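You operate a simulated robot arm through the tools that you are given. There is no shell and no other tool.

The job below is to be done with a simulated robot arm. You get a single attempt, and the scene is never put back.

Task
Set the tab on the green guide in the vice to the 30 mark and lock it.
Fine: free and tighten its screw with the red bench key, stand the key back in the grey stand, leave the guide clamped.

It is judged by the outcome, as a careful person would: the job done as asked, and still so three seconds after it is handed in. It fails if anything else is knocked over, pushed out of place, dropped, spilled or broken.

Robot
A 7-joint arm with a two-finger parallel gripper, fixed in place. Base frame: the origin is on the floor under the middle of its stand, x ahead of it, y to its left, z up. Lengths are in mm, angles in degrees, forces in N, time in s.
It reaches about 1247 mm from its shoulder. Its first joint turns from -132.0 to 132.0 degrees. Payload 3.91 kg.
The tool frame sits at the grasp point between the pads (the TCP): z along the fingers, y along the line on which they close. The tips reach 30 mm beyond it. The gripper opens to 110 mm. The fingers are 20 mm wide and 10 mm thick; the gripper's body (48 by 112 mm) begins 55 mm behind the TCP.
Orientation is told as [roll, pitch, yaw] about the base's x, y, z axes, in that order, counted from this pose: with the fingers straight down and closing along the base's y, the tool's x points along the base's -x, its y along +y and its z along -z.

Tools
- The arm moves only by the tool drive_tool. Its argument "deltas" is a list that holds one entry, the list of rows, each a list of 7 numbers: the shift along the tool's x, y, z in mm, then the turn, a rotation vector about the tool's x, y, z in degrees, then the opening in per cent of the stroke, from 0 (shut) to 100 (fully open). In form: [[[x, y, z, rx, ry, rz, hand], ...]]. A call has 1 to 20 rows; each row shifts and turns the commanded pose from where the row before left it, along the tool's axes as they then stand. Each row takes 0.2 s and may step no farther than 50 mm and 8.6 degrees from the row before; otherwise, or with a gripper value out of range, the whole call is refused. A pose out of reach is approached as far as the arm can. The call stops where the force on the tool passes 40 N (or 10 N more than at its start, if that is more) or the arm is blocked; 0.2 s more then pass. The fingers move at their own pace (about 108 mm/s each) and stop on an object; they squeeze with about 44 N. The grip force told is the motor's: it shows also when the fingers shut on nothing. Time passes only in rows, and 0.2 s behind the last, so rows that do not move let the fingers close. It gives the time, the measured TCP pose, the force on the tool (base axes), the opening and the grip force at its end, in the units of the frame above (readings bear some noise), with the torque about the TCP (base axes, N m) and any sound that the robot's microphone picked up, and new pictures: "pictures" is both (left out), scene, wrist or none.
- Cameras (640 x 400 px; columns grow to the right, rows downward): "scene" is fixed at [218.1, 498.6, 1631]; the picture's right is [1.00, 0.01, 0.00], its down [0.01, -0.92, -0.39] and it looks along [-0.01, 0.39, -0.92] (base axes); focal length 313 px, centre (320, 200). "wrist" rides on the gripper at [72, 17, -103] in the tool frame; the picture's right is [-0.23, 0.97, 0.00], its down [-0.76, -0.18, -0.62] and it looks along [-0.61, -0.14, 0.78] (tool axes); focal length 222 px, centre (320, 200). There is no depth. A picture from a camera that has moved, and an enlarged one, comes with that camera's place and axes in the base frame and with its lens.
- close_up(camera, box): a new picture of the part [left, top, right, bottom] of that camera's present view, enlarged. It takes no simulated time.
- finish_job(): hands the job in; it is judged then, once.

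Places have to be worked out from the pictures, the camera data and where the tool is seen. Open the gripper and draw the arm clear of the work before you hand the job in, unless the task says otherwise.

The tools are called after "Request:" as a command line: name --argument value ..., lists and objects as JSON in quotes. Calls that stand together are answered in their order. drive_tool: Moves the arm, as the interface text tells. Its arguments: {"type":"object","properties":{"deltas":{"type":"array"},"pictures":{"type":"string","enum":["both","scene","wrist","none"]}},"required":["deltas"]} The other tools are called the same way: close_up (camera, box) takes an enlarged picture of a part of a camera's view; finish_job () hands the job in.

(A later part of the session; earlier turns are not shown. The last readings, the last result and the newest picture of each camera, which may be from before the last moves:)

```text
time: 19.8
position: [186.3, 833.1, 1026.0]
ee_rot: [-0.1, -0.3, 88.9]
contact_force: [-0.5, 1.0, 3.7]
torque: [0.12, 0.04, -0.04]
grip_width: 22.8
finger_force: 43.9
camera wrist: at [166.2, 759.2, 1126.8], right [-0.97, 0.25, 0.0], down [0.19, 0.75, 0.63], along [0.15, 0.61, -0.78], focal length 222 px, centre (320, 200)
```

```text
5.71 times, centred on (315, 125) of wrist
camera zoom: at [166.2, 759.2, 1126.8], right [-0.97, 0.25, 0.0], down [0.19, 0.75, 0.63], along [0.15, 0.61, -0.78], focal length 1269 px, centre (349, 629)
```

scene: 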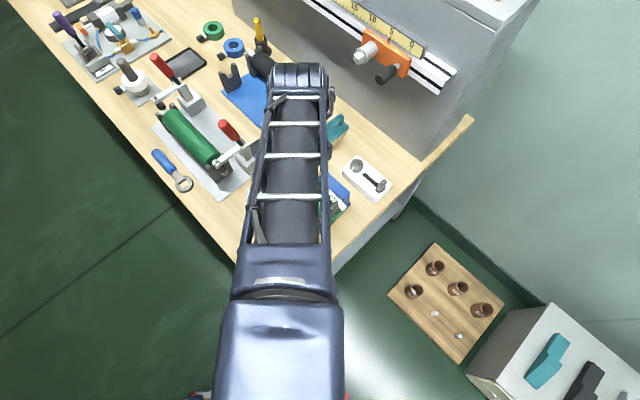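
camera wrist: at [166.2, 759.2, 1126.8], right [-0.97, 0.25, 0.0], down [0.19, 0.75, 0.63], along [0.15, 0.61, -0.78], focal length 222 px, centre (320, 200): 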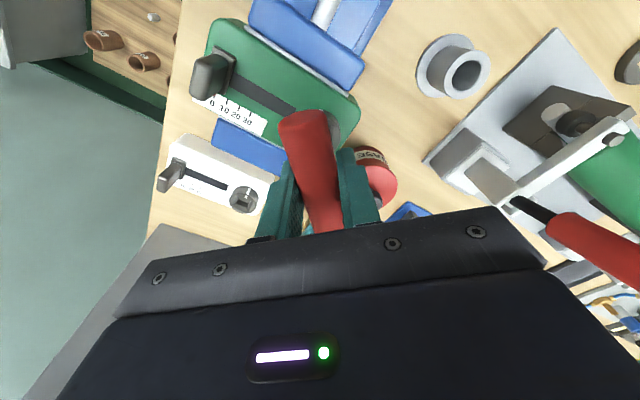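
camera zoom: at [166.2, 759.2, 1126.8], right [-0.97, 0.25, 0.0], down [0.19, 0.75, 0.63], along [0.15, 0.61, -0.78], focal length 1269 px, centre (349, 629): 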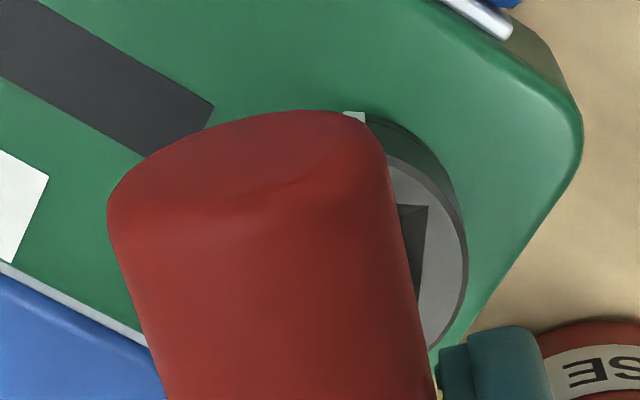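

The screw has turned about 27° and the key–socket slack is around 18°, so the key should now be engaging firmly. I'll keep turning counter-clockwise.

Request:
drive_tool --deltas '[[[0, 0, 0, 0, 0, -4, 0], [0, 0, 0, 0, 0, -4, 0], [0, 0, 0, 0, 0, -4, 0], [0, 0, 0, 0, 0, 0, 0]]]' --pictures "wrist"

Request:
close_up --camera "wrist" --box '[280, 90, 350, 160]'

```text
time: 20.8
position: [185.8, 832.3, 1025.3]
ee_rot: [-0.2, -0.3, 100.8]
contact_force: [1.2, 0.1, 5.6]
torque: [0.01, -0.14, -0.06]
grip_width: 22.8
finger_force: 44.1
camera wrist: at [181.7, 756.8, 1126.8], right [-1.0, 0.04, 0.0], down [0.03, 0.78, 0.63], along [0.03, 0.63, -0.78], focal length 222 px, centre (320, 200)
```

wrist: 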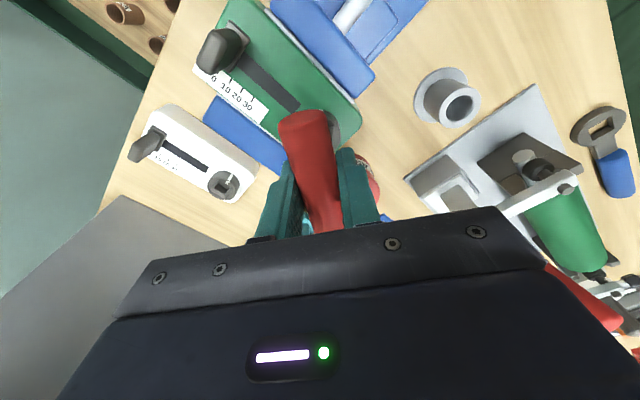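

```text
5.71 times, centred on (315, 125) of wrist
camera zoom: at [181.7, 756.8, 1126.8], right [-1.0, 0.04, 0.0], down [0.03, 0.78, 0.63], along [0.03, 0.63, -0.78], focal length 1269 px, centre (349, 629)
```

zoom: 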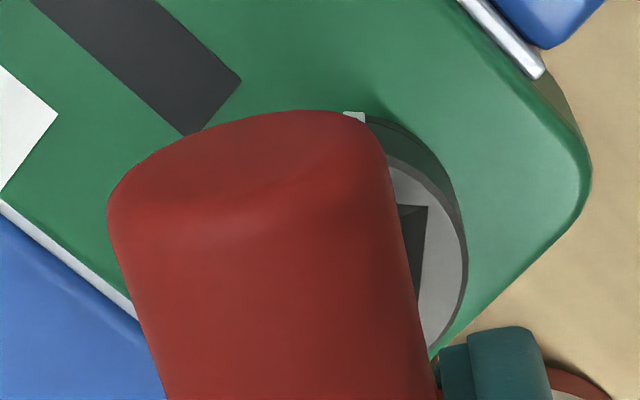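

Key and socket now turn together (identical view after 12° more), with a low torque of about 0.06 Nm. I'll keep turning to free it fully, listening for any sound or torque change.

Request:
drive_tool --deltas '[[[0, 0, 0, 0, 0, -5, 0], [0, 0, 0, 0, 0, -5, 0], [0, 0, 0, 0, 0, -5, 0], [0, 0, 0, 0, 0, -5, 0], [0, 0, 0, 0, 0, 0, 0]]]' --pictures "wrist"

Request:
close_up --camera "wrist" --box '[280, 90, 350, 160]'

```text
time: 22.0
position: [183.7, 832.1, 1025.6]
ee_rot: [-0.2, -0.4, 120.8]
contact_force: [3.4, -2.8, 5.3]
torque: [-0.24, -0.25, -0.05]
grip_width: 22.9
finger_force: 43.4
camera wrist: at [207.4, 760.2, 1126.8], right [-0.95, -0.3, 0.0], down [-0.24, 0.74, 0.63], along [-0.19, 0.6, -0.78], focal length 222 px, centre (320, 200)
```

wrist: 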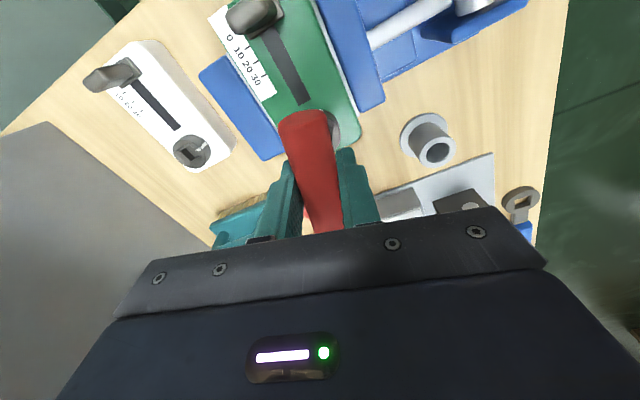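

```text
5.71 times, centred on (315, 125) of wrist
camera zoom: at [207.4, 760.2, 1126.8], right [-0.95, -0.3, 0.0], down [-0.24, 0.74, 0.63], along [-0.19, 0.6, -0.78], focal length 1269 px, centre (349, 629)
```

zoom: 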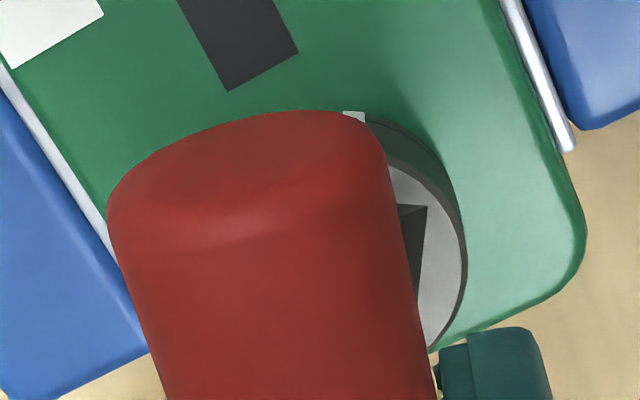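

Request:
drive_tool --deltas '[[[0, 0, 0, 0, 0, -5, 0], [0, 0, 0, 0, 0, -5, 0], [0, 0, 0, 0, 0, -5, 0], [0, 0, 0, 0, 0, -5, 0], [0, 0, 0, 0, 0, 0, 0]]]' --pictures "wrist"

Request:
close_up --camera "wrist" --box '[280, 90, 350, 160]'

```text
time: 23.2
position: [185.1, 833.2, 1025.3]
ee_rot: [-0.3, -0.3, 140.9]
contact_force: [7.1, -1.2, 2.7]
torque: [-0.12, -0.45, -0.05]
grip_width: 22.6
finger_force: 44.2
camera wrist: at [230.1, 772.2, 1126.9], right [-0.79, -0.61, 0.0], down [-0.48, 0.62, 0.63], along [-0.38, 0.5, -0.78], focal length 222 px, centre (320, 200)
```

wrist: 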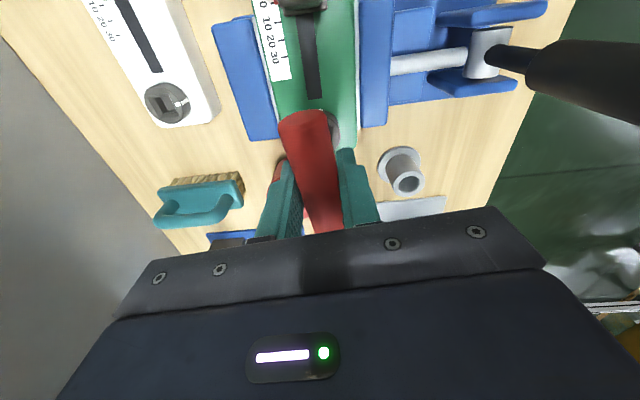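

```text
5.71 times, centred on (315, 125) of wrist
camera zoom: at [230.1, 772.2, 1126.9], right [-0.79, -0.61, 0.0], down [-0.48, 0.62, 0.63], along [-0.38, 0.5, -0.78], focal length 1269 px, centre (349, 629)
```

zoom: 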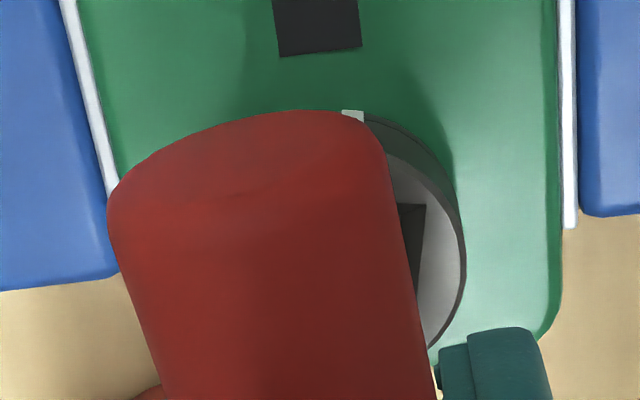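

No stop or sound yet, with torque constant near −0.05. I'll turn 15° more (about 93° total) before testing the tab.

Request:
drive_tool --deltas '[[[0, 0, 0, 0, 0, -5, 0], [0, 0, 0, 0, 0, -5, 0], [0, 0, 0, 0, 0, -5, 0], [0, 0, 0, 0, 0, 0, 0]]]' --pictures "wrist"

Request:
close_up --camera "wrist" --box '[250, 0, 350, 160]'

Request:
close_up --camera "scene" --box '[290, 150, 370, 230]'

```text
time: 24.2
position: [185.8, 831.5, 1024.9]
ee_rot: [-0.2, -0.1, 155.7]
contact_force: [6.9, -2.8, 7.6]
torque: [-0.22, -0.51, -0.05]
grip_width: 22.7
finger_force: 44.1
camera wrist: at [243.8, 785.9, 1126.9], right [-0.61, -0.8, 0.0], down [-0.62, 0.47, 0.63], along [-0.5, 0.38, -0.78], focal length 222 px, centre (320, 200)
```

wrist: 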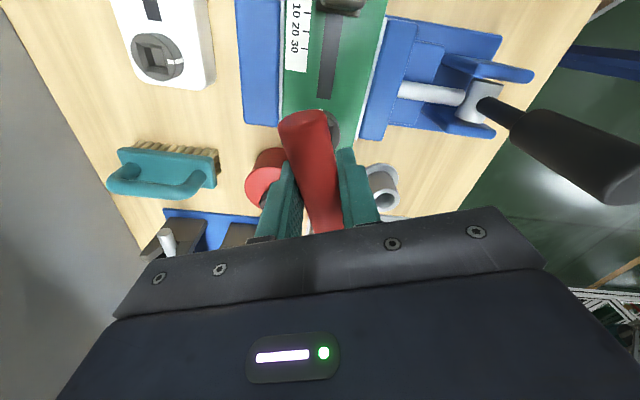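

```text
2.50 times, centred on (300, 80) of wrist
camera zoom: at [243.8, 785.9, 1126.9], right [-0.61, -0.8, 0.0], down [-0.62, 0.47, 0.63], along [-0.5, 0.38, -0.78], focal length 555 px, centre (370, 500)
```

zoom: 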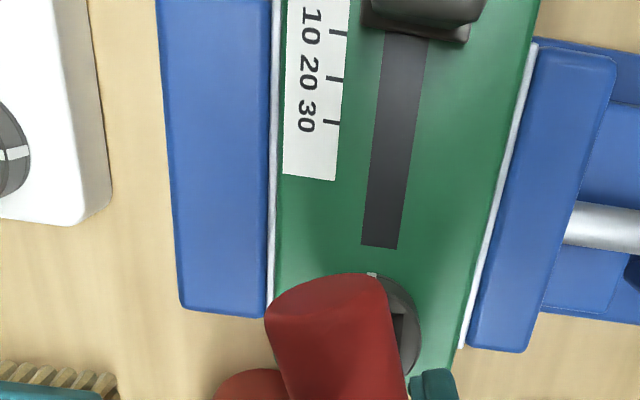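

```text
5.00 times, centred on (330, 190) of scene
camera zoom: at [218.1, 498.6, 1631.0], right [1.0, 0.01, 0.0], down [0.01, -0.92, -0.39], along [-0.01, 0.39, -0.92], focal length 1566 px, centre (270, 250)
```

zoom: 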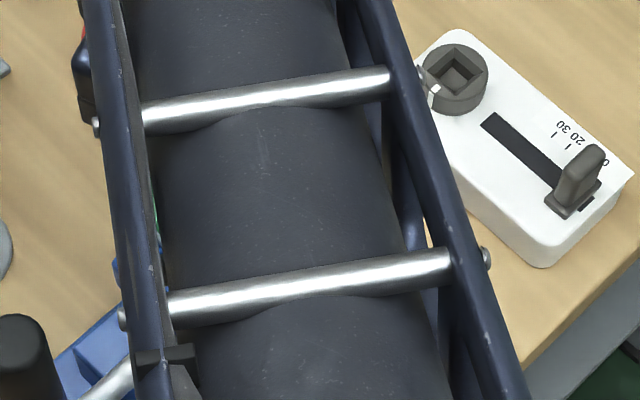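

Turned about 93° in all; the bar hasn't slipped in the grip. I'll back the key off about 14° within the slack, relieve the side load, and lift it straight out.

Request:
drive_tool --deltas '[[[0.6, 0, 0, 0, 0, 5, 0], [0, 0, 0, 0, 0, 5, 0], [0, 0, 0, 0, 0, 4, 0], [0, 0, 0, 0, 0, 0, 0], [0, 0, -5, 0, 0, 0, 0], [0, 0, -5, 0, 0, 0, 0], [0, 0, -10, 0, 0, 0, 0]]]' --pictures "wrist"

Request:
close_up --camera "wrist" --box '[250, 0, 350, 160]'

```text
time: 25.8
position: [185.8, 832.1, 1042.8]
ee_rot: [-0.3, -0.2, 141.8]
contact_force: [0.5, -0.2, -1.8]
torque: [0.01, 0.0, 0.01]
grip_width: 22.7
finger_force: 43.8
camera wrist: at [231.8, 772.9, 1146.6], right [-0.78, -0.62, 0.0], down [-0.49, 0.61, 0.63], along [-0.39, 0.49, -0.78], focal length 222 px, centre (320, 200)
```

wrist: 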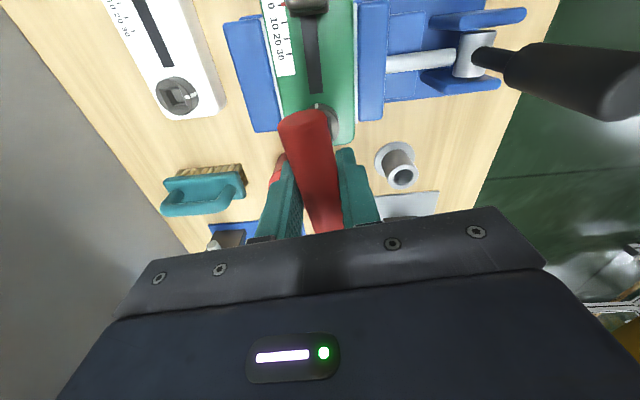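

```text
2.50 times, centred on (300, 80) of wrist
camera zoom: at [231.8, 772.9, 1146.6], right [-0.78, -0.62, 0.0], down [-0.49, 0.61, 0.63], along [-0.39, 0.49, -0.78], focal length 555 px, centre (370, 500)
```

zoom: 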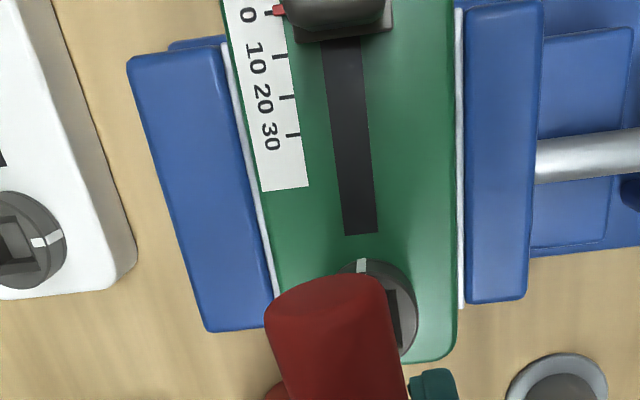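

The key is clear of the socket, and the mark now points along the slot. I'll raise it, turn back to the pick-up orientation, and carry it to the stand.

Request:
drive_tool --deltas '[[[0, 0, -28, 0, 0, 0, 0], [0, 0, -28, 0, 0, 0, 0], [0, 0, 0, 0, 0, 8.2, 0], [0, 0, 0, 0, 0, 8.2, 0], [0, 0, 0, 0, 0, 8.2, 0], [0, 0, 0, 0, 0, 8.2, 0], [0, 0, 0, 0, 0, 8.2, 0], [0, 0, 0, 0, 0, 8.2, 0], [0, 0, 0, 0, 0, 8.2, 0], [0, 0, 0, 0, 0, 8.2, 0], [0, 0, 0, 0, 0, 8.2, 0], [0, 0, 0, 0, 0, 8.2, 0], [0, 0, 0, 0, 0, 8.2, 0], [0, 0, 0, 0, 0, 7.8, 0], [0, 0, 0, 0, 0, 0, 0]]]' --pictures "both"

```text
time: 29.0
position: [185.6, 831.0, 1100.2]
ee_rot: [0.1, -0.2, 43.7]
contact_force: [0.6, -0.5, -1.3]
torque: [0.0, 0.04, 0.01]
grip_width: 22.7
finger_force: 44.1
camera wrist: at [121.2, 792.7, 1202.7], right [-0.51, 0.86, 0.0], down [0.67, 0.39, 0.63], along [0.54, 0.32, -0.78], focal length 222 px, centre (320, 200)
```

scene: 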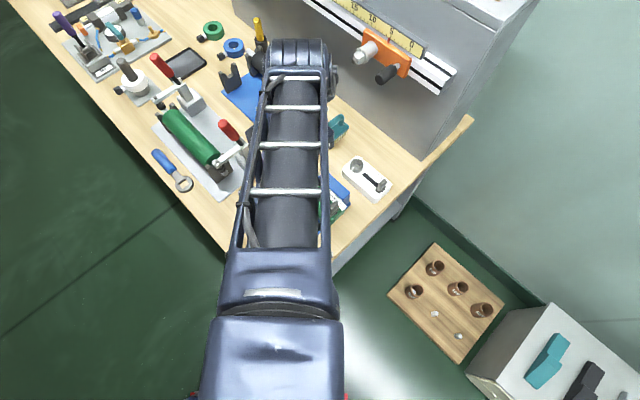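
wrist: 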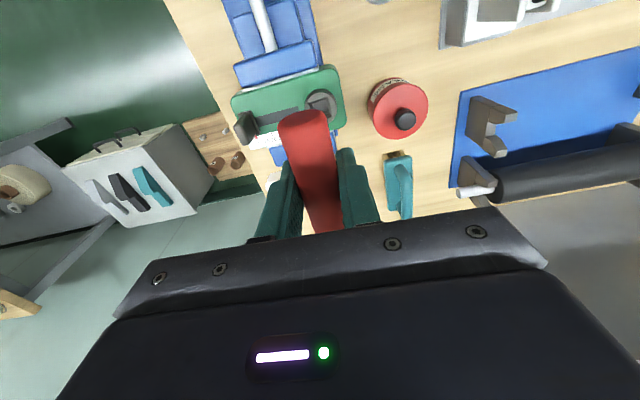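

Orientation is back at 43.7°. Now I'll move across to above the stand, checking its position from the wrist view before lowering.

Request:
drive_tool --deltas '[[[34.4, 31.8, 0, 0, 0, 0, 0], [34.4, 31.8, 0, 0, 0, 0, 0], [34.4, 31.8, 0, 0, 0, 0, 0], [0, 0, 0, 0, 0, 0, 0], [0, 0, 0, 0, 0, 0, 0]]]' --pictures "both"

Request:
close_up --camera "wrist" --box '[280, 50, 360, 130]'

Request:
close_up --camera "scene" --box '[240, 150, 370, 230]'

```text
time: 30.2
position: [43.9, 828.6, 1100.2]
ee_rot: [0.2, -0.2, 43.9]
contact_force: [-0.1, -0.2, -1.9]
torque: [0.03, 0.03, 0.01]
grip_width: 23.1
finger_force: 43.7
camera wrist: at [-20.4, 789.5, 1203.1], right [-0.51, 0.86, 0.0], down [0.67, 0.4, 0.63], along [0.54, 0.32, -0.78], focal length 222 px, centre (320, 200)
```

scene: 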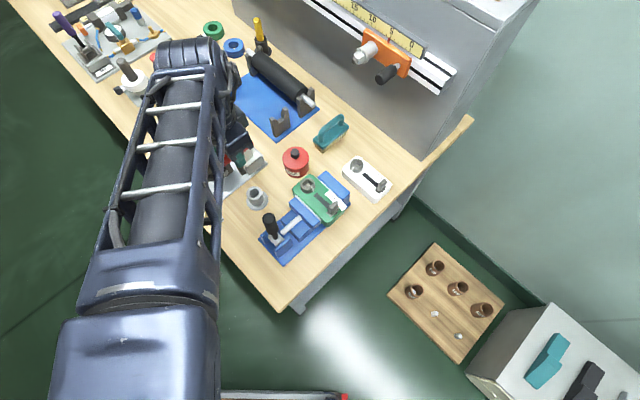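
wrist: 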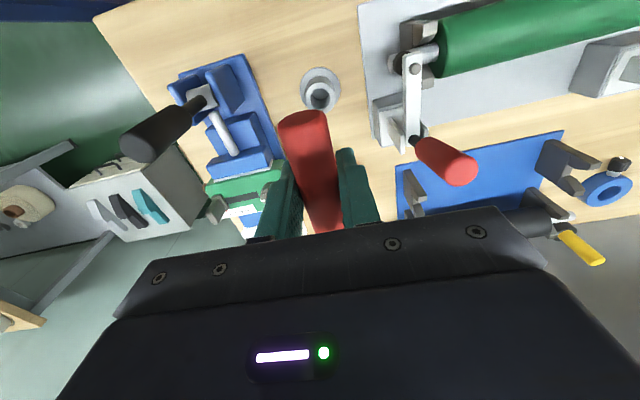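

```text
5.00 times, centred on (320, 90) of wrist
camera zoom: at [-20.4, 789.5, 1203.1], right [-0.51, 0.86, 0.0], down [0.67, 0.4, 0.63], along [0.54, 0.32, -0.78], focal length 1111 px, centre (320, 750)
```

zoom: 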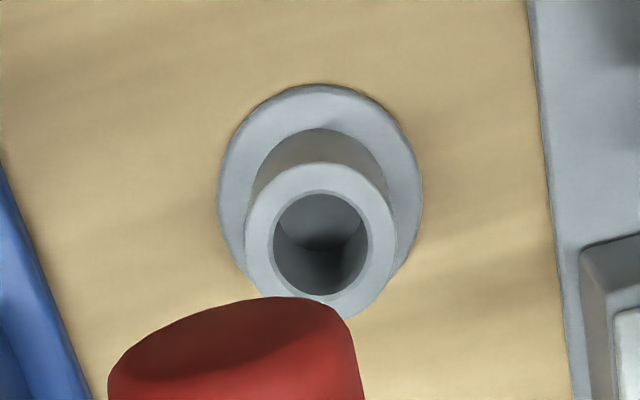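

```text
4.92 times, centred on (305, 190) of scene
camera zoom: at [218.1, 498.6, 1631.0], right [1.0, 0.01, 0.0], down [0.01, -0.92, -0.39], along [-0.01, 0.39, -0.92], focal length 1542 px, centre (394, 249)
```

zoom: 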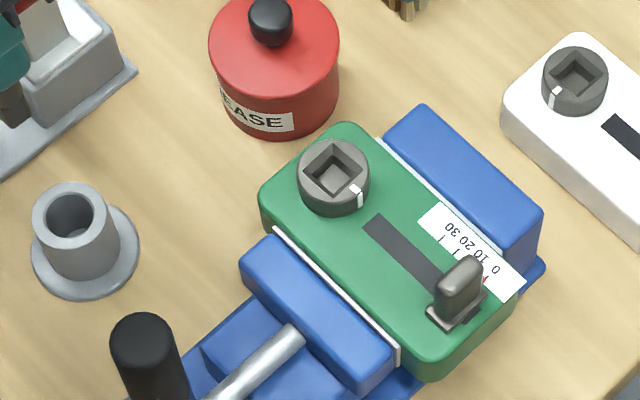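

The hole (24 mm wide) is at tool offset (−1.2, −0.6) relative to the pick-up alignment, so I'll correct that and lower the key into the stand, slowing near the bottom.

Request:
drive_tool --deltas '[[[-1.2, -0.6, 0, 0, 0, 0, 0], [0, 0, 25, 0, 0, 0, 0], [0, 0, 25, 0, 0, 0, 0], [0, 0, 25, 0, 0, 0, 0], [0, 0, 20, 0, 0, 0, 0], [0, 0, 20, 0, 0, 0, 0], [0, 0, 15, 0, 0, 0, 0], [0, 0, 10, 0, 0, 0, 0], [0, 0, 7, 0, 0, 0, 0], [0, 0, 0, 0, 0, 0, 0]]]' --pictures "both"

Request:
close_up --camera "wrist" --box '[240, 60, 400, 240]'

```text
time: 32.4
position: [47.0, 830.0, 953.0]
ee_rot: [0.2, -0.2, 43.8]
contact_force: [0.5, 0.3, -2.6]
torque: [-0.01, 0.06, 0.0]
grip_width: 22.7
finger_force: 43.7
camera wrist: at [-18.2, 791.4, 1055.0], right [-0.51, 0.86, 0.0], down [0.67, 0.4, 0.63], along [0.54, 0.32, -0.78], focal length 222 px, centre (320, 200)
```

scene: 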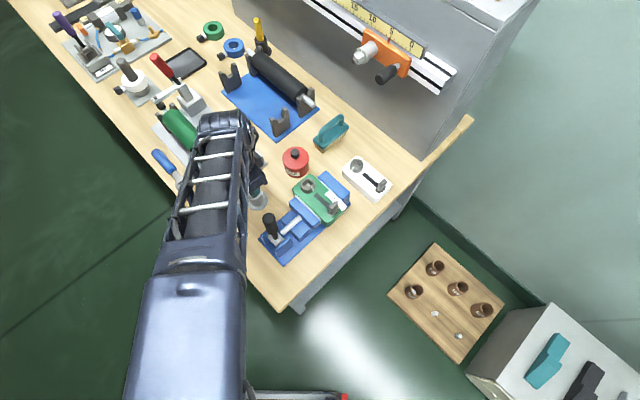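
wrist: 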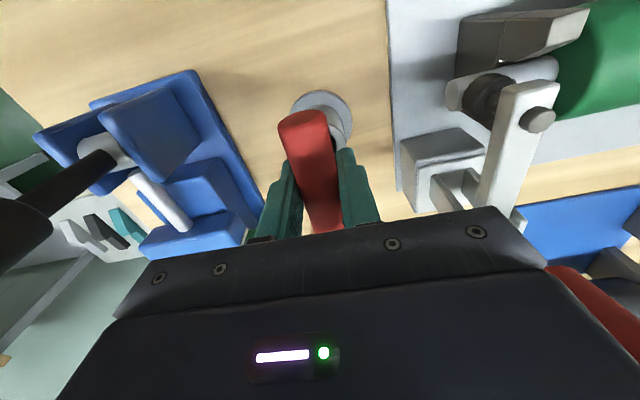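

```text
2.22 times, centred on (320, 150) of wrist
camera zoom: at [-18.2, 791.4, 1055.0], right [-0.51, 0.86, 0.0], down [0.67, 0.4, 0.63], along [0.54, 0.32, -0.78], focal length 494 px, centre (320, 311)
```

zoom: 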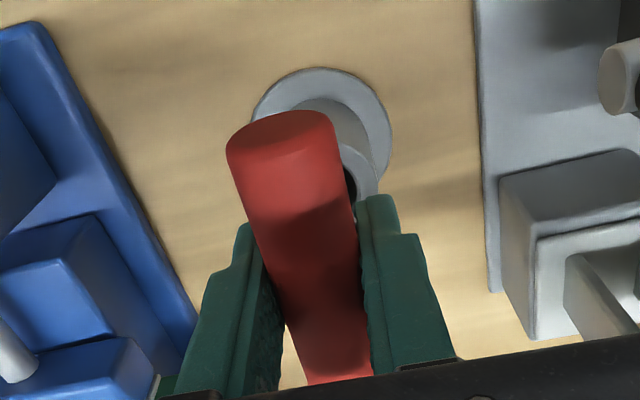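

The key is inside the stand with no contact forces. I'll lower the last ~8 mm in small steps.

Request:
drive_tool --deltas '[[[0, 0, 2, 0, 0, 0, 0], [0, 0, 2, 0, 0, 0, 0], [0, 0, 1.5, 0, 0, 0, 0], [0, 0, 1.5, 0, 0, 0, 0], [0, 0, 1, 0, 0, 0, 0], [0, 0, 0, 0, 0, 0, 0]]]' --pictures "none"

```text
time: 33.8
position: [45.9, 830.1, 945.4]
ee_rot: [0.2, -0.1, 43.8]
contact_force: [0.0, -0.7, -2.3]
torque: [-0.04, -0.01, 0.02]
grip_width: 23.0
finger_force: 44.2
```

Request:
drive_tool --deltas '[[[0, 0, 0.6, 0, 0, 0, 0], [0, 0, 0.6, 0, 0, 0, 0], [0, 0, 0.6, 0, 0, 0, 0]]]' --pictures "none"

```text
time: 34.6
position: [45.7, 830.6, 945.0]
ee_rot: [0.2, -0.2, 43.8]
contact_force: [0.0, -0.2, -0.6]
torque: [0.01, -0.02, 0.01]
grip_width: 23.0
finger_force: 44.1
```

The key's weight is now being taken by the stand (force rose from −2.3 to −0.6 N). I'll ease down half a millimetre and open the fingers.

Request:
drive_tool --deltas '[[[0, 0, 0.5, 0, 0, 0, 0], [0, 0, 0, 0, 0, 0, 10], [0, 0, 0, 0, 0, 0, 22], [0, 0, 0, 0, 0, 0, 30], [0, 0, 0, 0, 0, 0, 45], [0, 0, 0, 0, 0, 0, 60], [0, 0, 0, 0, 0, 0, 60]]]' --pictures "wrist"

Request:
close_up --camera "wrist" --box '[240, 60, 400, 240]'

```text
time: 36.2
position: [46.6, 830.9, 943.6]
ee_rot: [0.2, -0.1, 43.8]
contact_force: [0.3, 0.3, -0.6]
torque: [0.0, 0.0, 0.0]
grip_width: 65.8
finger_force: 0.0
camera wrist: at [-18.1, 791.5, 1045.3], right [-0.51, 0.86, 0.0], down [0.67, 0.4, 0.63], along [0.54, 0.32, -0.78], focal length 222 px, centre (320, 200)
```

wrist: 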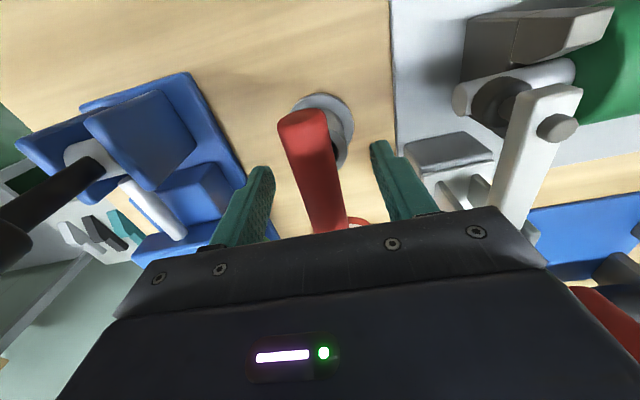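

```text
2.22 times, centred on (320, 150) of wrist
camera zoom: at [-18.1, 791.5, 1045.3], right [-0.51, 0.86, 0.0], down [0.67, 0.4, 0.63], along [0.54, 0.32, -0.78], focal length 494 px, centre (320, 311)
```

zoom: 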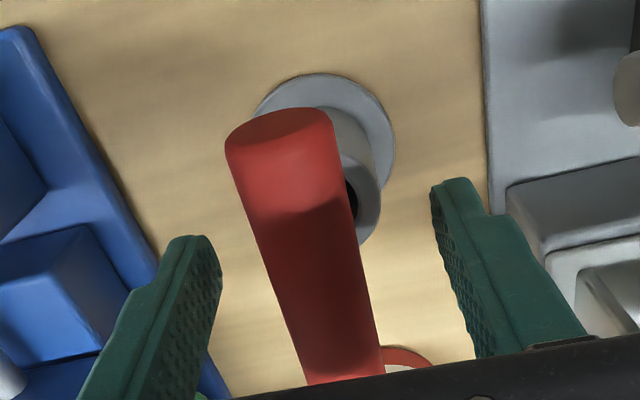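

The key stands exactly as it did at the start. I'll go straight up clear of it and move over the tab, which I estimate at about (245, 770) with the guide top near z 935.

Request:
drive_tool --deltas '[[[0, 0, -20, 0, 0, 0, 60], [0, 0, -40, 0, 0, 0, 60], [0, 0, -48, 0, 0, 0, 60], [0, 0, -48, 0, 0, 0, 60], [-20.4, -36.2, 0, 0, 0, 0, 60], [-20.4, -36.2, 0, 0, 0, 0, 60], [-20.4, -36.2, 0, 0, 0, 0, 60], [-20.4, -36.2, 0, 0, 0, 0, 60], [-20.4, -36.2, 0, 0, 0, 0, 60], [0, 0, 0, 0, 0, 0, 60]]]' --pictures "both"

Request:
close_up --camera "wrist" --box '[270, 60, 370, 160]'

Request:
close_up --camera "scene" --box '[235, 150, 365, 270]'

```text
time: 38.4
position: [245.2, 769.0, 1099.7]
ee_rot: [0.3, -0.2, 43.8]
contact_force: [-0.8, -0.7, 0.5]
torque: [0.02, -0.02, 0.0]
grip_width: 65.8
finger_force: 0.1
camera wrist: at [181.6, 730.3, 1201.2], right [-0.51, 0.86, 0.0], down [0.67, 0.4, 0.63], along [0.54, 0.32, -0.78], focal length 222 px, centre (320, 200)
```

scene: 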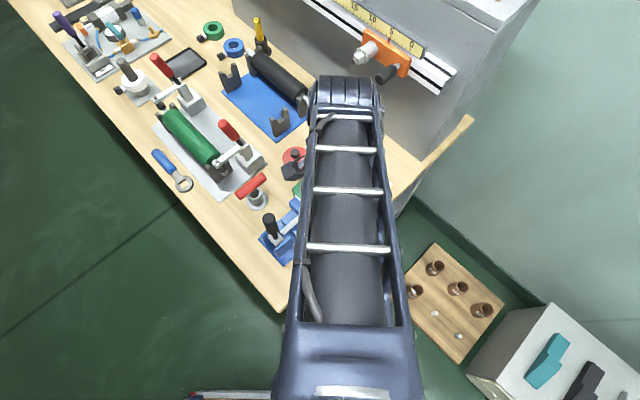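
wrist: 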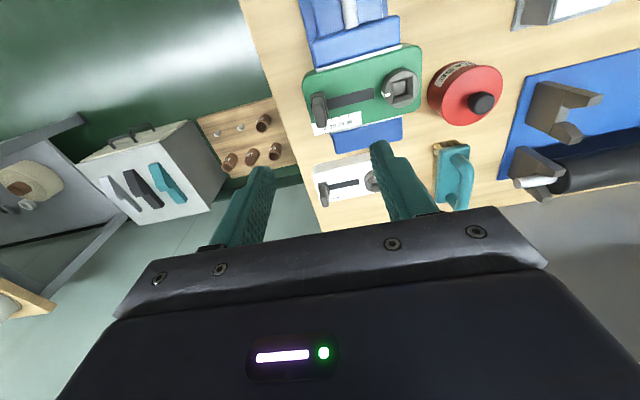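

```text
4.00 times, centred on (320, 110) of wrist
camera zoom: at [181.6, 730.3, 1201.2], right [-0.51, 0.86, 0.0], down [0.67, 0.4, 0.63], along [0.54, 0.32, -0.78], focal length 888 px, centre (320, 560)
```

zoom: 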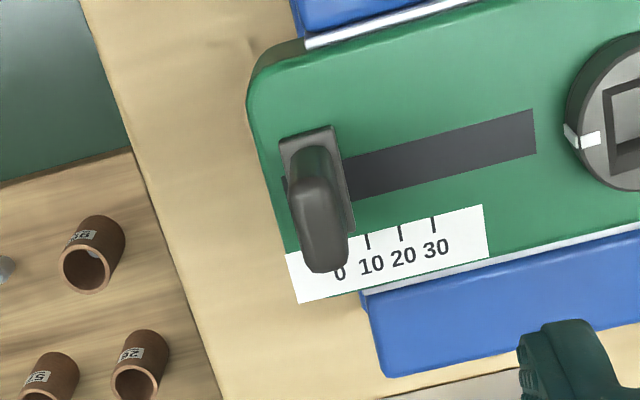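

```text
3.33 times, centred on (300, 210) of scene
camera zoom: at [218.1, 498.6, 1631.0], right [1.0, 0.01, 0.0], down [0.01, -0.92, -0.39], along [-0.01, 0.39, -0.92], focal length 1044 px, centre (387, 167)
```

zoom: 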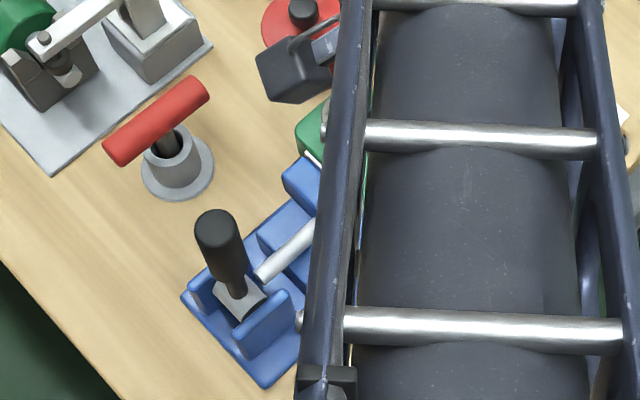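

The key is upright in its stand. The tab's base is at tool (0.7, −0.7) below me, its top near z 980, and the slot runs along the tool's closing axis. I'll lower with the fingers straddling the tab along the slot.

Request:
drive_tool --deltas '[[[0.7, -0.7, 0, 0, 0, 0, 50], [0, 0, 30, 0, 0, 0, 50], [0, 0, 30, 0, 0, 0, 50], [0, 0, 25, 0, 0, 0, 50], [0, 0, 0, 0, 0, 0, 50]]]' --pictures "wrist"

Request:
close_up --camera "wrist" --box '[240, 80, 400, 220]'

```text
time: 39.6
position: [245.0, 768.8, 1014.9]
ee_rot: [0.2, -0.2, 43.8]
contact_force: [-0.4, -0.8, -0.4]
torque: [0.03, 0.0, 0.02]
grip_width: 54.9
finger_force: 0.0
camera wrist: at [180.3, 729.5, 1116.2], right [-0.51, 0.86, 0.0], down [0.67, 0.4, 0.63], along [0.54, 0.32, -0.78], focal length 222 px, centre (320, 200)
```

wrist: 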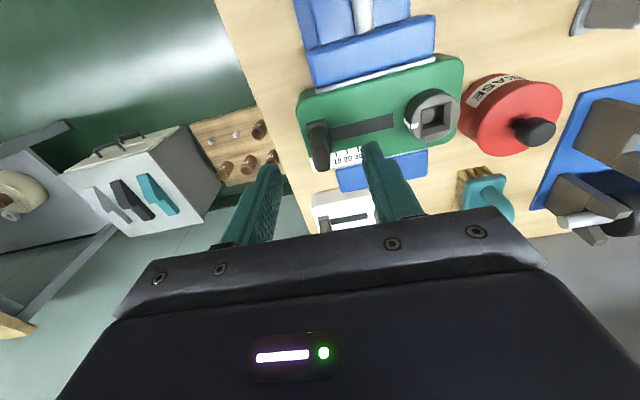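

```text
2.86 times, centred on (320, 150) of wrist
camera zoom: at [180.3, 729.5, 1116.2], right [-0.51, 0.86, 0.0], down [0.67, 0.4, 0.63], along [0.54, 0.32, -0.78], focal length 635 px, centre (320, 343)
```

zoom: 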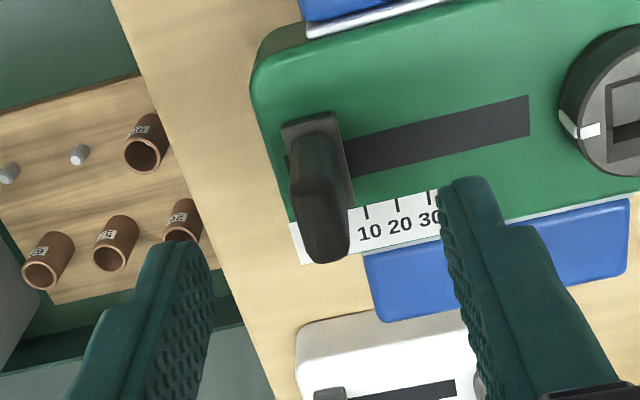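

The tab sits midway between the fingers. Lowering 40 mm so the tips end about 8 mm above the guide's face.

Request:
drive_tool --deltas '[[[0, -0.7, 15, 0, 0, 0, 50], [0, 0, 15, 0, 0, 0, 50], [0, 0, 10, 0, 0, 0, 50], [0, 0, 0, 0, 0, 0, 50]]]' --pictures "wrist"

Request:
close_up --camera "wrist" --box '[240, 80, 400, 240]'

```text
time: 40.6
position: [247.2, 767.7, 974.2]
ee_rot: [0.2, -0.2, 43.8]
contact_force: [-0.4, -0.3, -0.9]
torque: [0.03, -0.01, 0.01]
grip_width: 55.0
finger_force: 0.1
camera wrist: at [181.2, 729.7, 1076.0], right [-0.51, 0.86, 0.0], down [0.67, 0.4, 0.63], along [0.54, 0.32, -0.78], focal length 222 px, centre (320, 200)
```

wrist: 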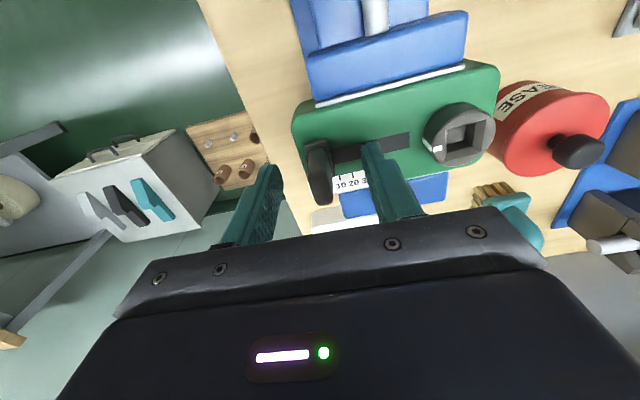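

```text
2.50 times, centred on (320, 160) of wrist
camera zoom: at [181.2, 729.7, 1076.0], right [-0.51, 0.86, 0.0], down [0.67, 0.4, 0.63], along [0.54, 0.32, -0.78], focal length 555 px, centre (320, 300)
```

zoom: 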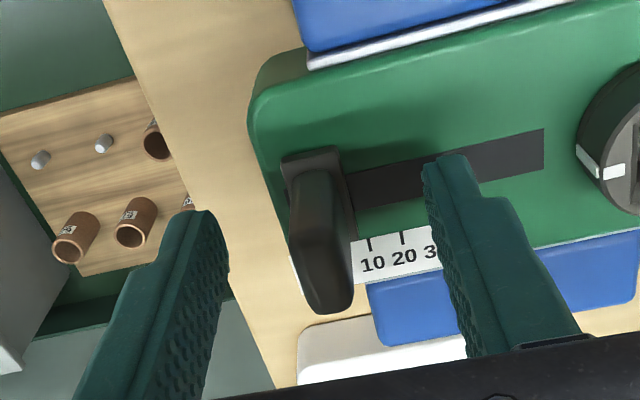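

Clear on both sides. I'll close on the tab.

Request:
drive_tool --deltas '[[[0, 0, 0, 0, 0, 0, 30], [0, 0, 0, 0, 0, 0, 10], [0, 0, 0, 0, 0, 0, 0], [0, 0, 0, 0, 0, 0, 0], [0, 0, 0, 0, 0, 0, 0]]]' --pictures "wrist"

Request:
close_up --camera "wrist" --box '[260, 90, 390, 220]'

```text
time: 41.8
position: [246.0, 769.0, 974.8]
ee_rot: [0.2, -0.2, 43.8]
contact_force: [0.5, -0.5, 0.2]
torque: [-0.05, -0.17, 0.82]
grip_width: 11.3
finger_force: 43.8
camera wrist: at [181.2, 729.7, 1076.1], right [-0.51, 0.86, 0.0], down [0.67, 0.4, 0.63], along [0.54, 0.32, -0.78], focal length 222 px, centre (320, 200)
```

wrist: 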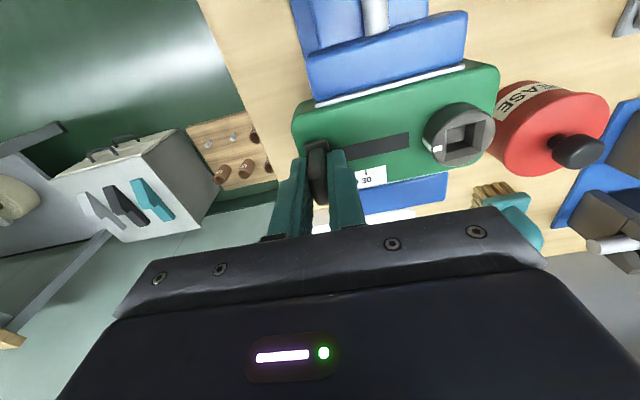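

```text
3.08 times, centred on (325, 155) of wrist
camera zoom: at [181.2, 729.7, 1076.1], right [-0.51, 0.86, 0.0], down [0.67, 0.4, 0.63], along [0.54, 0.32, -0.78], focal length 684 px, centre (305, 338)
```

zoom: 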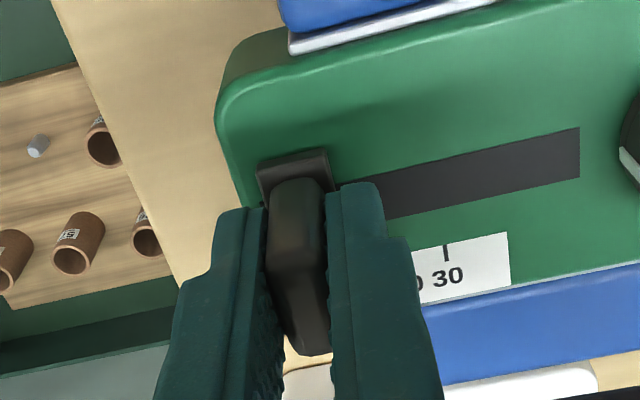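

The tab is gripped (11.3 mm), but a torque of 0.8 Nm shows that the fingers are about 1° off the tab's faces. I'll turn +1.1° to align, then try sliding 3 mm along the slot.

Request:
drive_tool --deltas '[[[0, 0, 0, 0, 0, -1.1, 0], [0, 0, 0, 0, 0, 0, 0]]]' --pictures "none"

Request:
drive_tool --deltas '[[[0, 1.5, 0, 0, 0, 0, 0], [0, 1.5, 0, 0, 0, 0, 0], [0, 0, 0, 0, 0, 0, 0]]]' --pictures "none"

```text
time: 42.4
position: [245.6, 768.3, 975.2]
ee_rot: [0.1, -0.1, 44.9]
contact_force: [-0.4, 0.8, 1.4]
torque: [-0.24, -0.01, 0.06]
grip_width: 11.5
finger_force: 43.8
```

```text
time: 43.2
position: [243.0, 770.1, 973.9]
ee_rot: [0.2, -0.1, 44.9]
contact_force: [1.5, 1.5, -0.2]
torque: [-0.11, -0.16, 0.12]
grip_width: 11.4
finger_force: 43.7
```

The tab slides with almost no force, so the screw is free. I'll continue along the slot to near the 27 mark and then look.

Request:
drive_tool --deltas '[[[0, 4, 0, 0, 0, 0, 0], [0, 4, 0, 0, 0, 0, 0], [0, 4, 0, 0, 0, 0, 0], [0, 4, 0, 0, 0, 0, 0], [0, 4, 0, 0, 0, 0, 0], [0, 4, 0, 0, 0, 0, 0], [0, 0, 0, 0, 0, 0, 0]]]' --pictures "both"

Request:
close_up --camera "wrist" --box '[260, 90, 390, 220]'

Request:
close_up --camera "scene" --box '[300, 150, 380, 230]'

```text
time: 44.8
position: [227.2, 788.2, 974.3]
ee_rot: [0.3, -0.2, 44.9]
contact_force: [2.7, 2.4, 1.1]
torque: [-0.11, -0.19, 0.11]
grip_width: 11.5
finger_force: 43.9
camera wrist: at [162.9, 747.6, 1076.1], right [-0.53, 0.85, 0.0], down [0.67, 0.41, 0.63], along [0.53, 0.33, -0.78], focal length 222 px, centre (320, 200)
```

scene: 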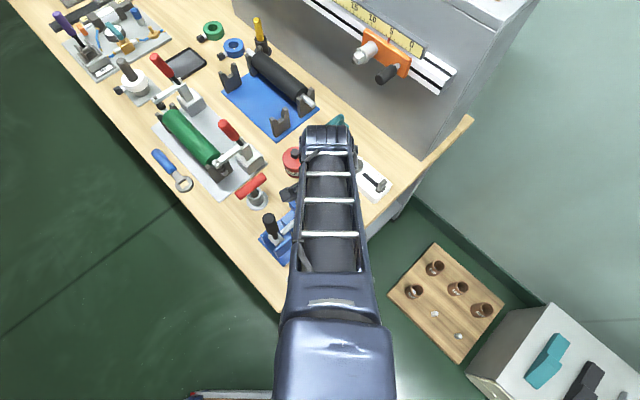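
wrist: 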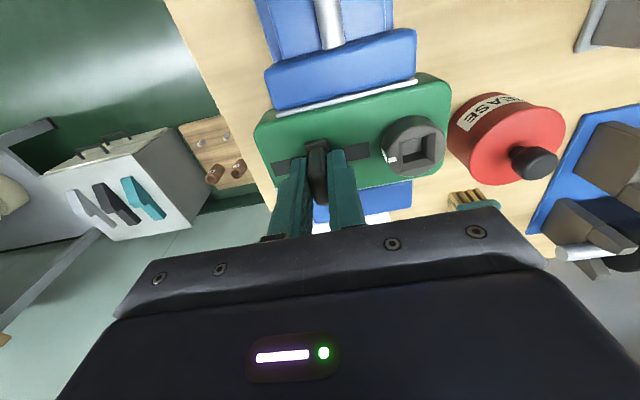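

```text
3.08 times, centred on (325, 155) of wrist
camera zoom: at [162.9, 747.6, 1076.1], right [-0.53, 0.85, 0.0], down [0.67, 0.41, 0.63], along [0.53, 0.33, -0.78], focal length 684 px, centre (305, 338)
```

zoom: 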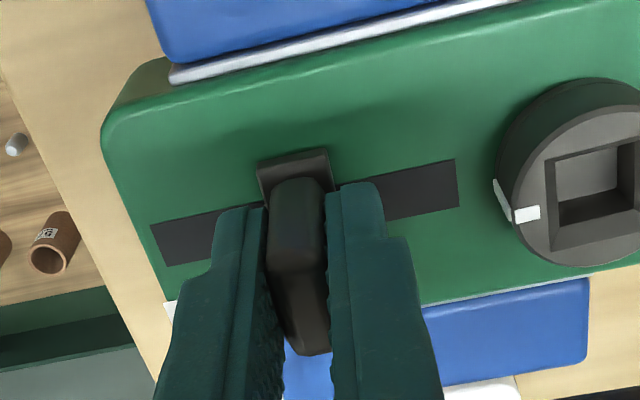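

```text
5.00 times, centred on (340, 190) of scene
camera zoom: at [218.1, 498.6, 1631.0], right [1.0, 0.01, 0.0], down [0.01, -0.92, -0.39], along [-0.01, 0.39, -0.92], focal length 1566 px, centre (220, 250)
```

zoom: 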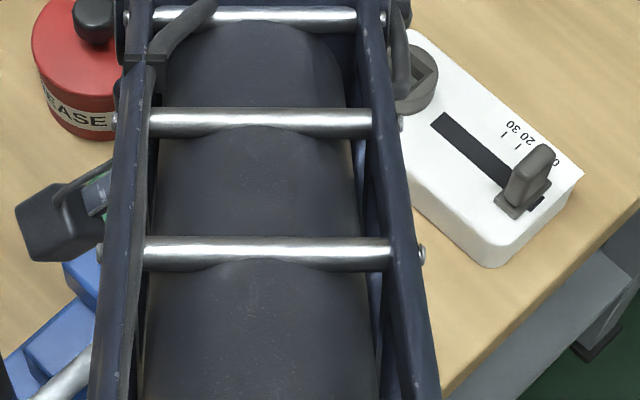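

The tab has followed for about 27 mm, but the fingers hide the scale. I'll slide 3 mm more, release, and rise to read the pointer.

Request:
drive_tool --deltas '[[[0, 1.5, 0, 0, 0, 0, 0], [0, 1.5, 0, 0, 0, 0, 0], [0, 0, 0, 0, 0, 0, 0], [0, 0, 0, 0, 0, 0, 12], [0, 0, 0, 0, 0, 0, 20], [0, 0, 0, 0, 0, 0, 40], [0, 0, 0, 0, 0, 0, 50], [0, 0, -20, 0, 0, 0, 50], [0, 0, -40, 0, 0, 0, 50], [0, 0, -40, 0, 0, 0, 50], [0, 0, 0, 0, 0, 0, 50]]]' --pictures "wrist"

Request:
close_up --camera "wrist" --box '[260, 50, 390, 180]'

```text
time: 47.2
position: [225.2, 789.8, 1075.1]
ee_rot: [0.1, -0.1, 44.9]
contact_force: [0.7, -0.6, 0.7]
torque: [0.01, -0.01, 0.0]
grip_width: 55.1
finger_force: 0.0
camera wrist: at [160.8, 748.2, 1176.6], right [-0.53, 0.85, 0.0], down [0.67, 0.41, 0.63], along [0.53, 0.33, -0.78], focal length 222 px, centre (320, 200)
```

wrist: 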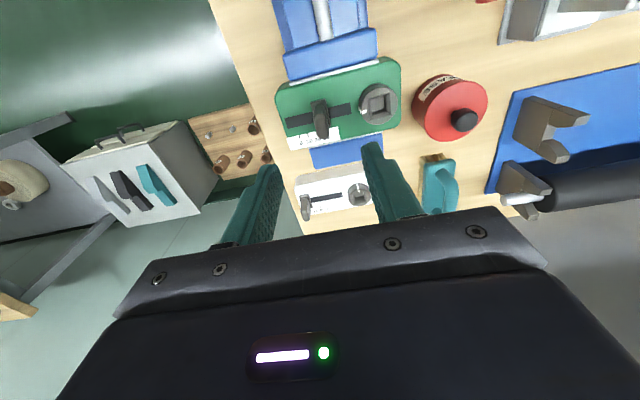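

```text
3.08 times, centred on (325, 115) of wrist
camera zoom: at [160.8, 748.2, 1176.6], right [-0.53, 0.85, 0.0], down [0.67, 0.41, 0.63], along [0.53, 0.33, -0.78], focal length 684 px, centre (305, 462)
```

zoom: 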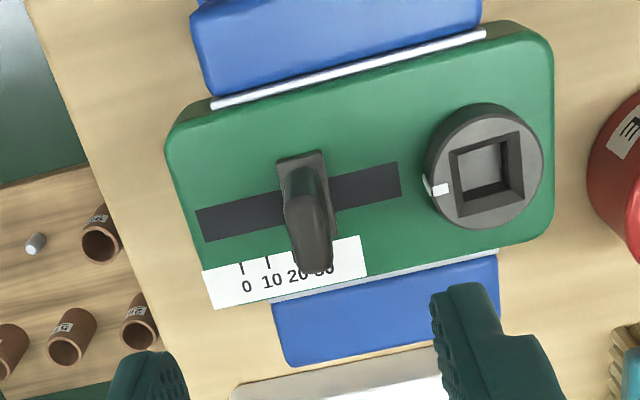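

From here the tab itself hides its pointer. I'll move back over the key stand, which I need to reach anyway, so the scene camera can see the pointer and scale.

Request:
drive_tool --deltas '[[[0, 0, -25, 0, 0, 0, 60], [24.6, 38.9, 0, 0, 0, 0, 60], [24.6, 38.9, 0, 0, 0, 0, 60], [24.6, 38.9, 0, 0, 0, 0, 60], [24.7, 38.7, 0, 0, 0, 1.1, 60], [0, 0, 0, 0, 0, 0, 60]]]' --pictures "both"

Request:
close_up --camera "scene" --box '[315, 175, 355, 215]'

Request:
close_up --camera "scene" --box '[325, 185, 350, 210]'

```text
time: 48.6
position: [44.7, 829.8, 1098.8]
ee_rot: [0.3, -0.2, 43.8]
contact_force: [0.4, 0.8, 0.3]
torque: [0.0, 0.03, -0.01]
grip_width: 65.9
finger_force: 0.1
camera wrist: at [-20.0, 790.7, 1201.2], right [-0.51, 0.86, 0.0], down [0.67, 0.4, 0.63], along [0.54, 0.32, -0.78], focal length 222 px, centre (320, 200)
```

scene: 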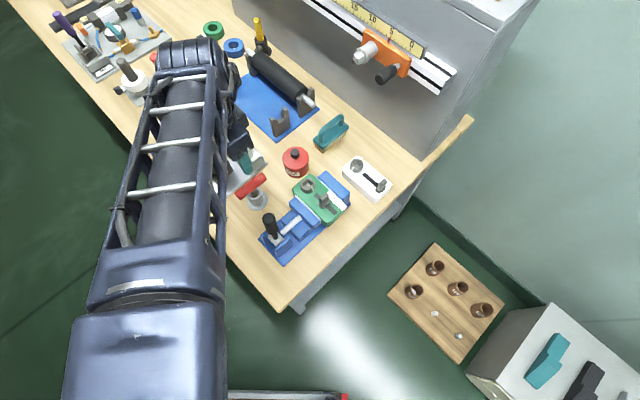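
wrist: 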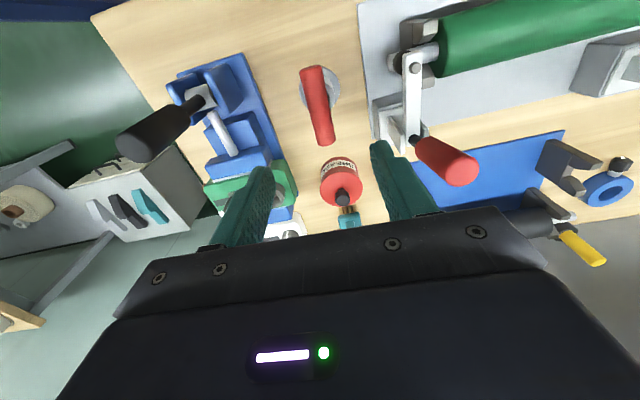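

```text
10.00 times, centred on (335, 195) of scene
camera zoom: at [218.1, 498.6, 1631.0], right [1.0, 0.01, 0.0], down [0.01, -0.92, -0.39], along [-0.01, 0.39, -0.92], focal length 3132 px, centre (170, 250)
```

zoom: 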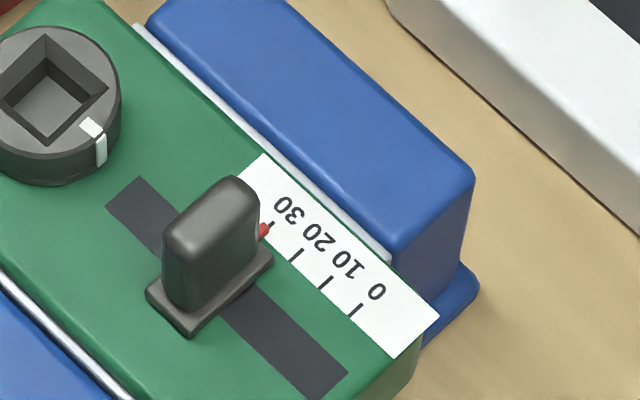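

```text
16.00 times, centred on (338, 198) of scene
camera zoom: at [218.1, 498.6, 1631.0], right [1.0, 0.01, 0.0], down [0.01, -0.92, -0.39], along [-0.01, 0.39, -0.92], focal length 5012 px, centre (40, 240)
```

zoom: 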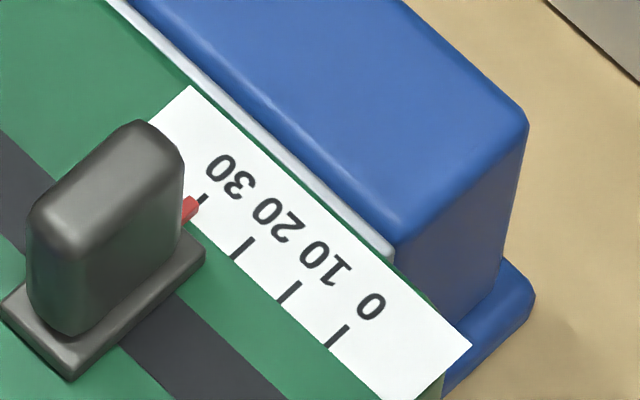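

Request:
close_up --camera "scene" --box '[342, 190, 354, 200]'

Request:
close_up --camera "scene" --box '[343, 192, 361, 208]'

```text
16.00 times, centred on (348, 195) of scene
camera zoom: at [218.1, 498.6, 1631.0], right [1.0, 0.01, 0.0], down [0.01, -0.92, -0.39], along [-0.01, 0.39, -0.92], focal length 5012 px, centre (-128, 280)
```

zoom: 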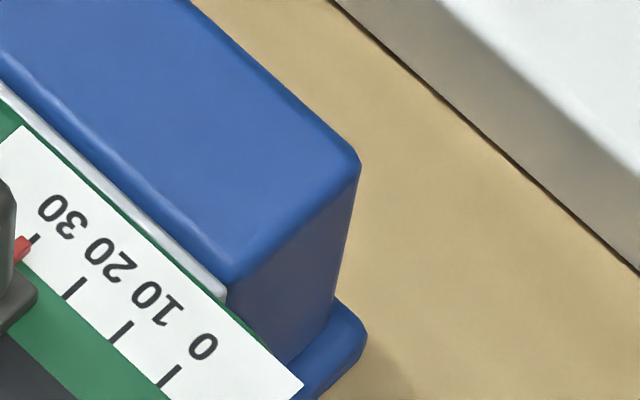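

```text
16.00 times, centred on (352, 200) of scene
camera zoom: at [218.1, 498.6, 1631.0], right [1.0, 0.01, 0.0], down [0.01, -0.92, -0.39], along [-0.01, 0.39, -0.92], focal length 5012 px, centre (-192, 200)
```

zoom: 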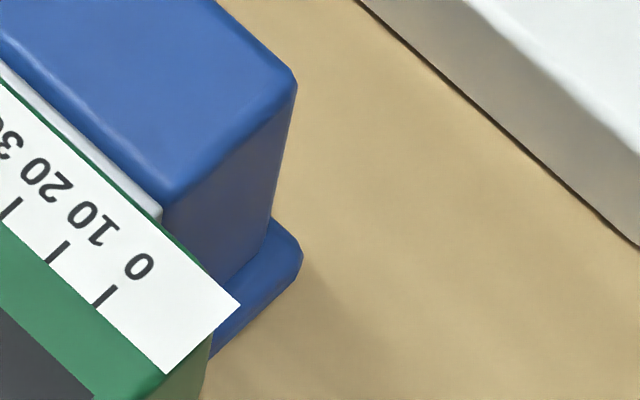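

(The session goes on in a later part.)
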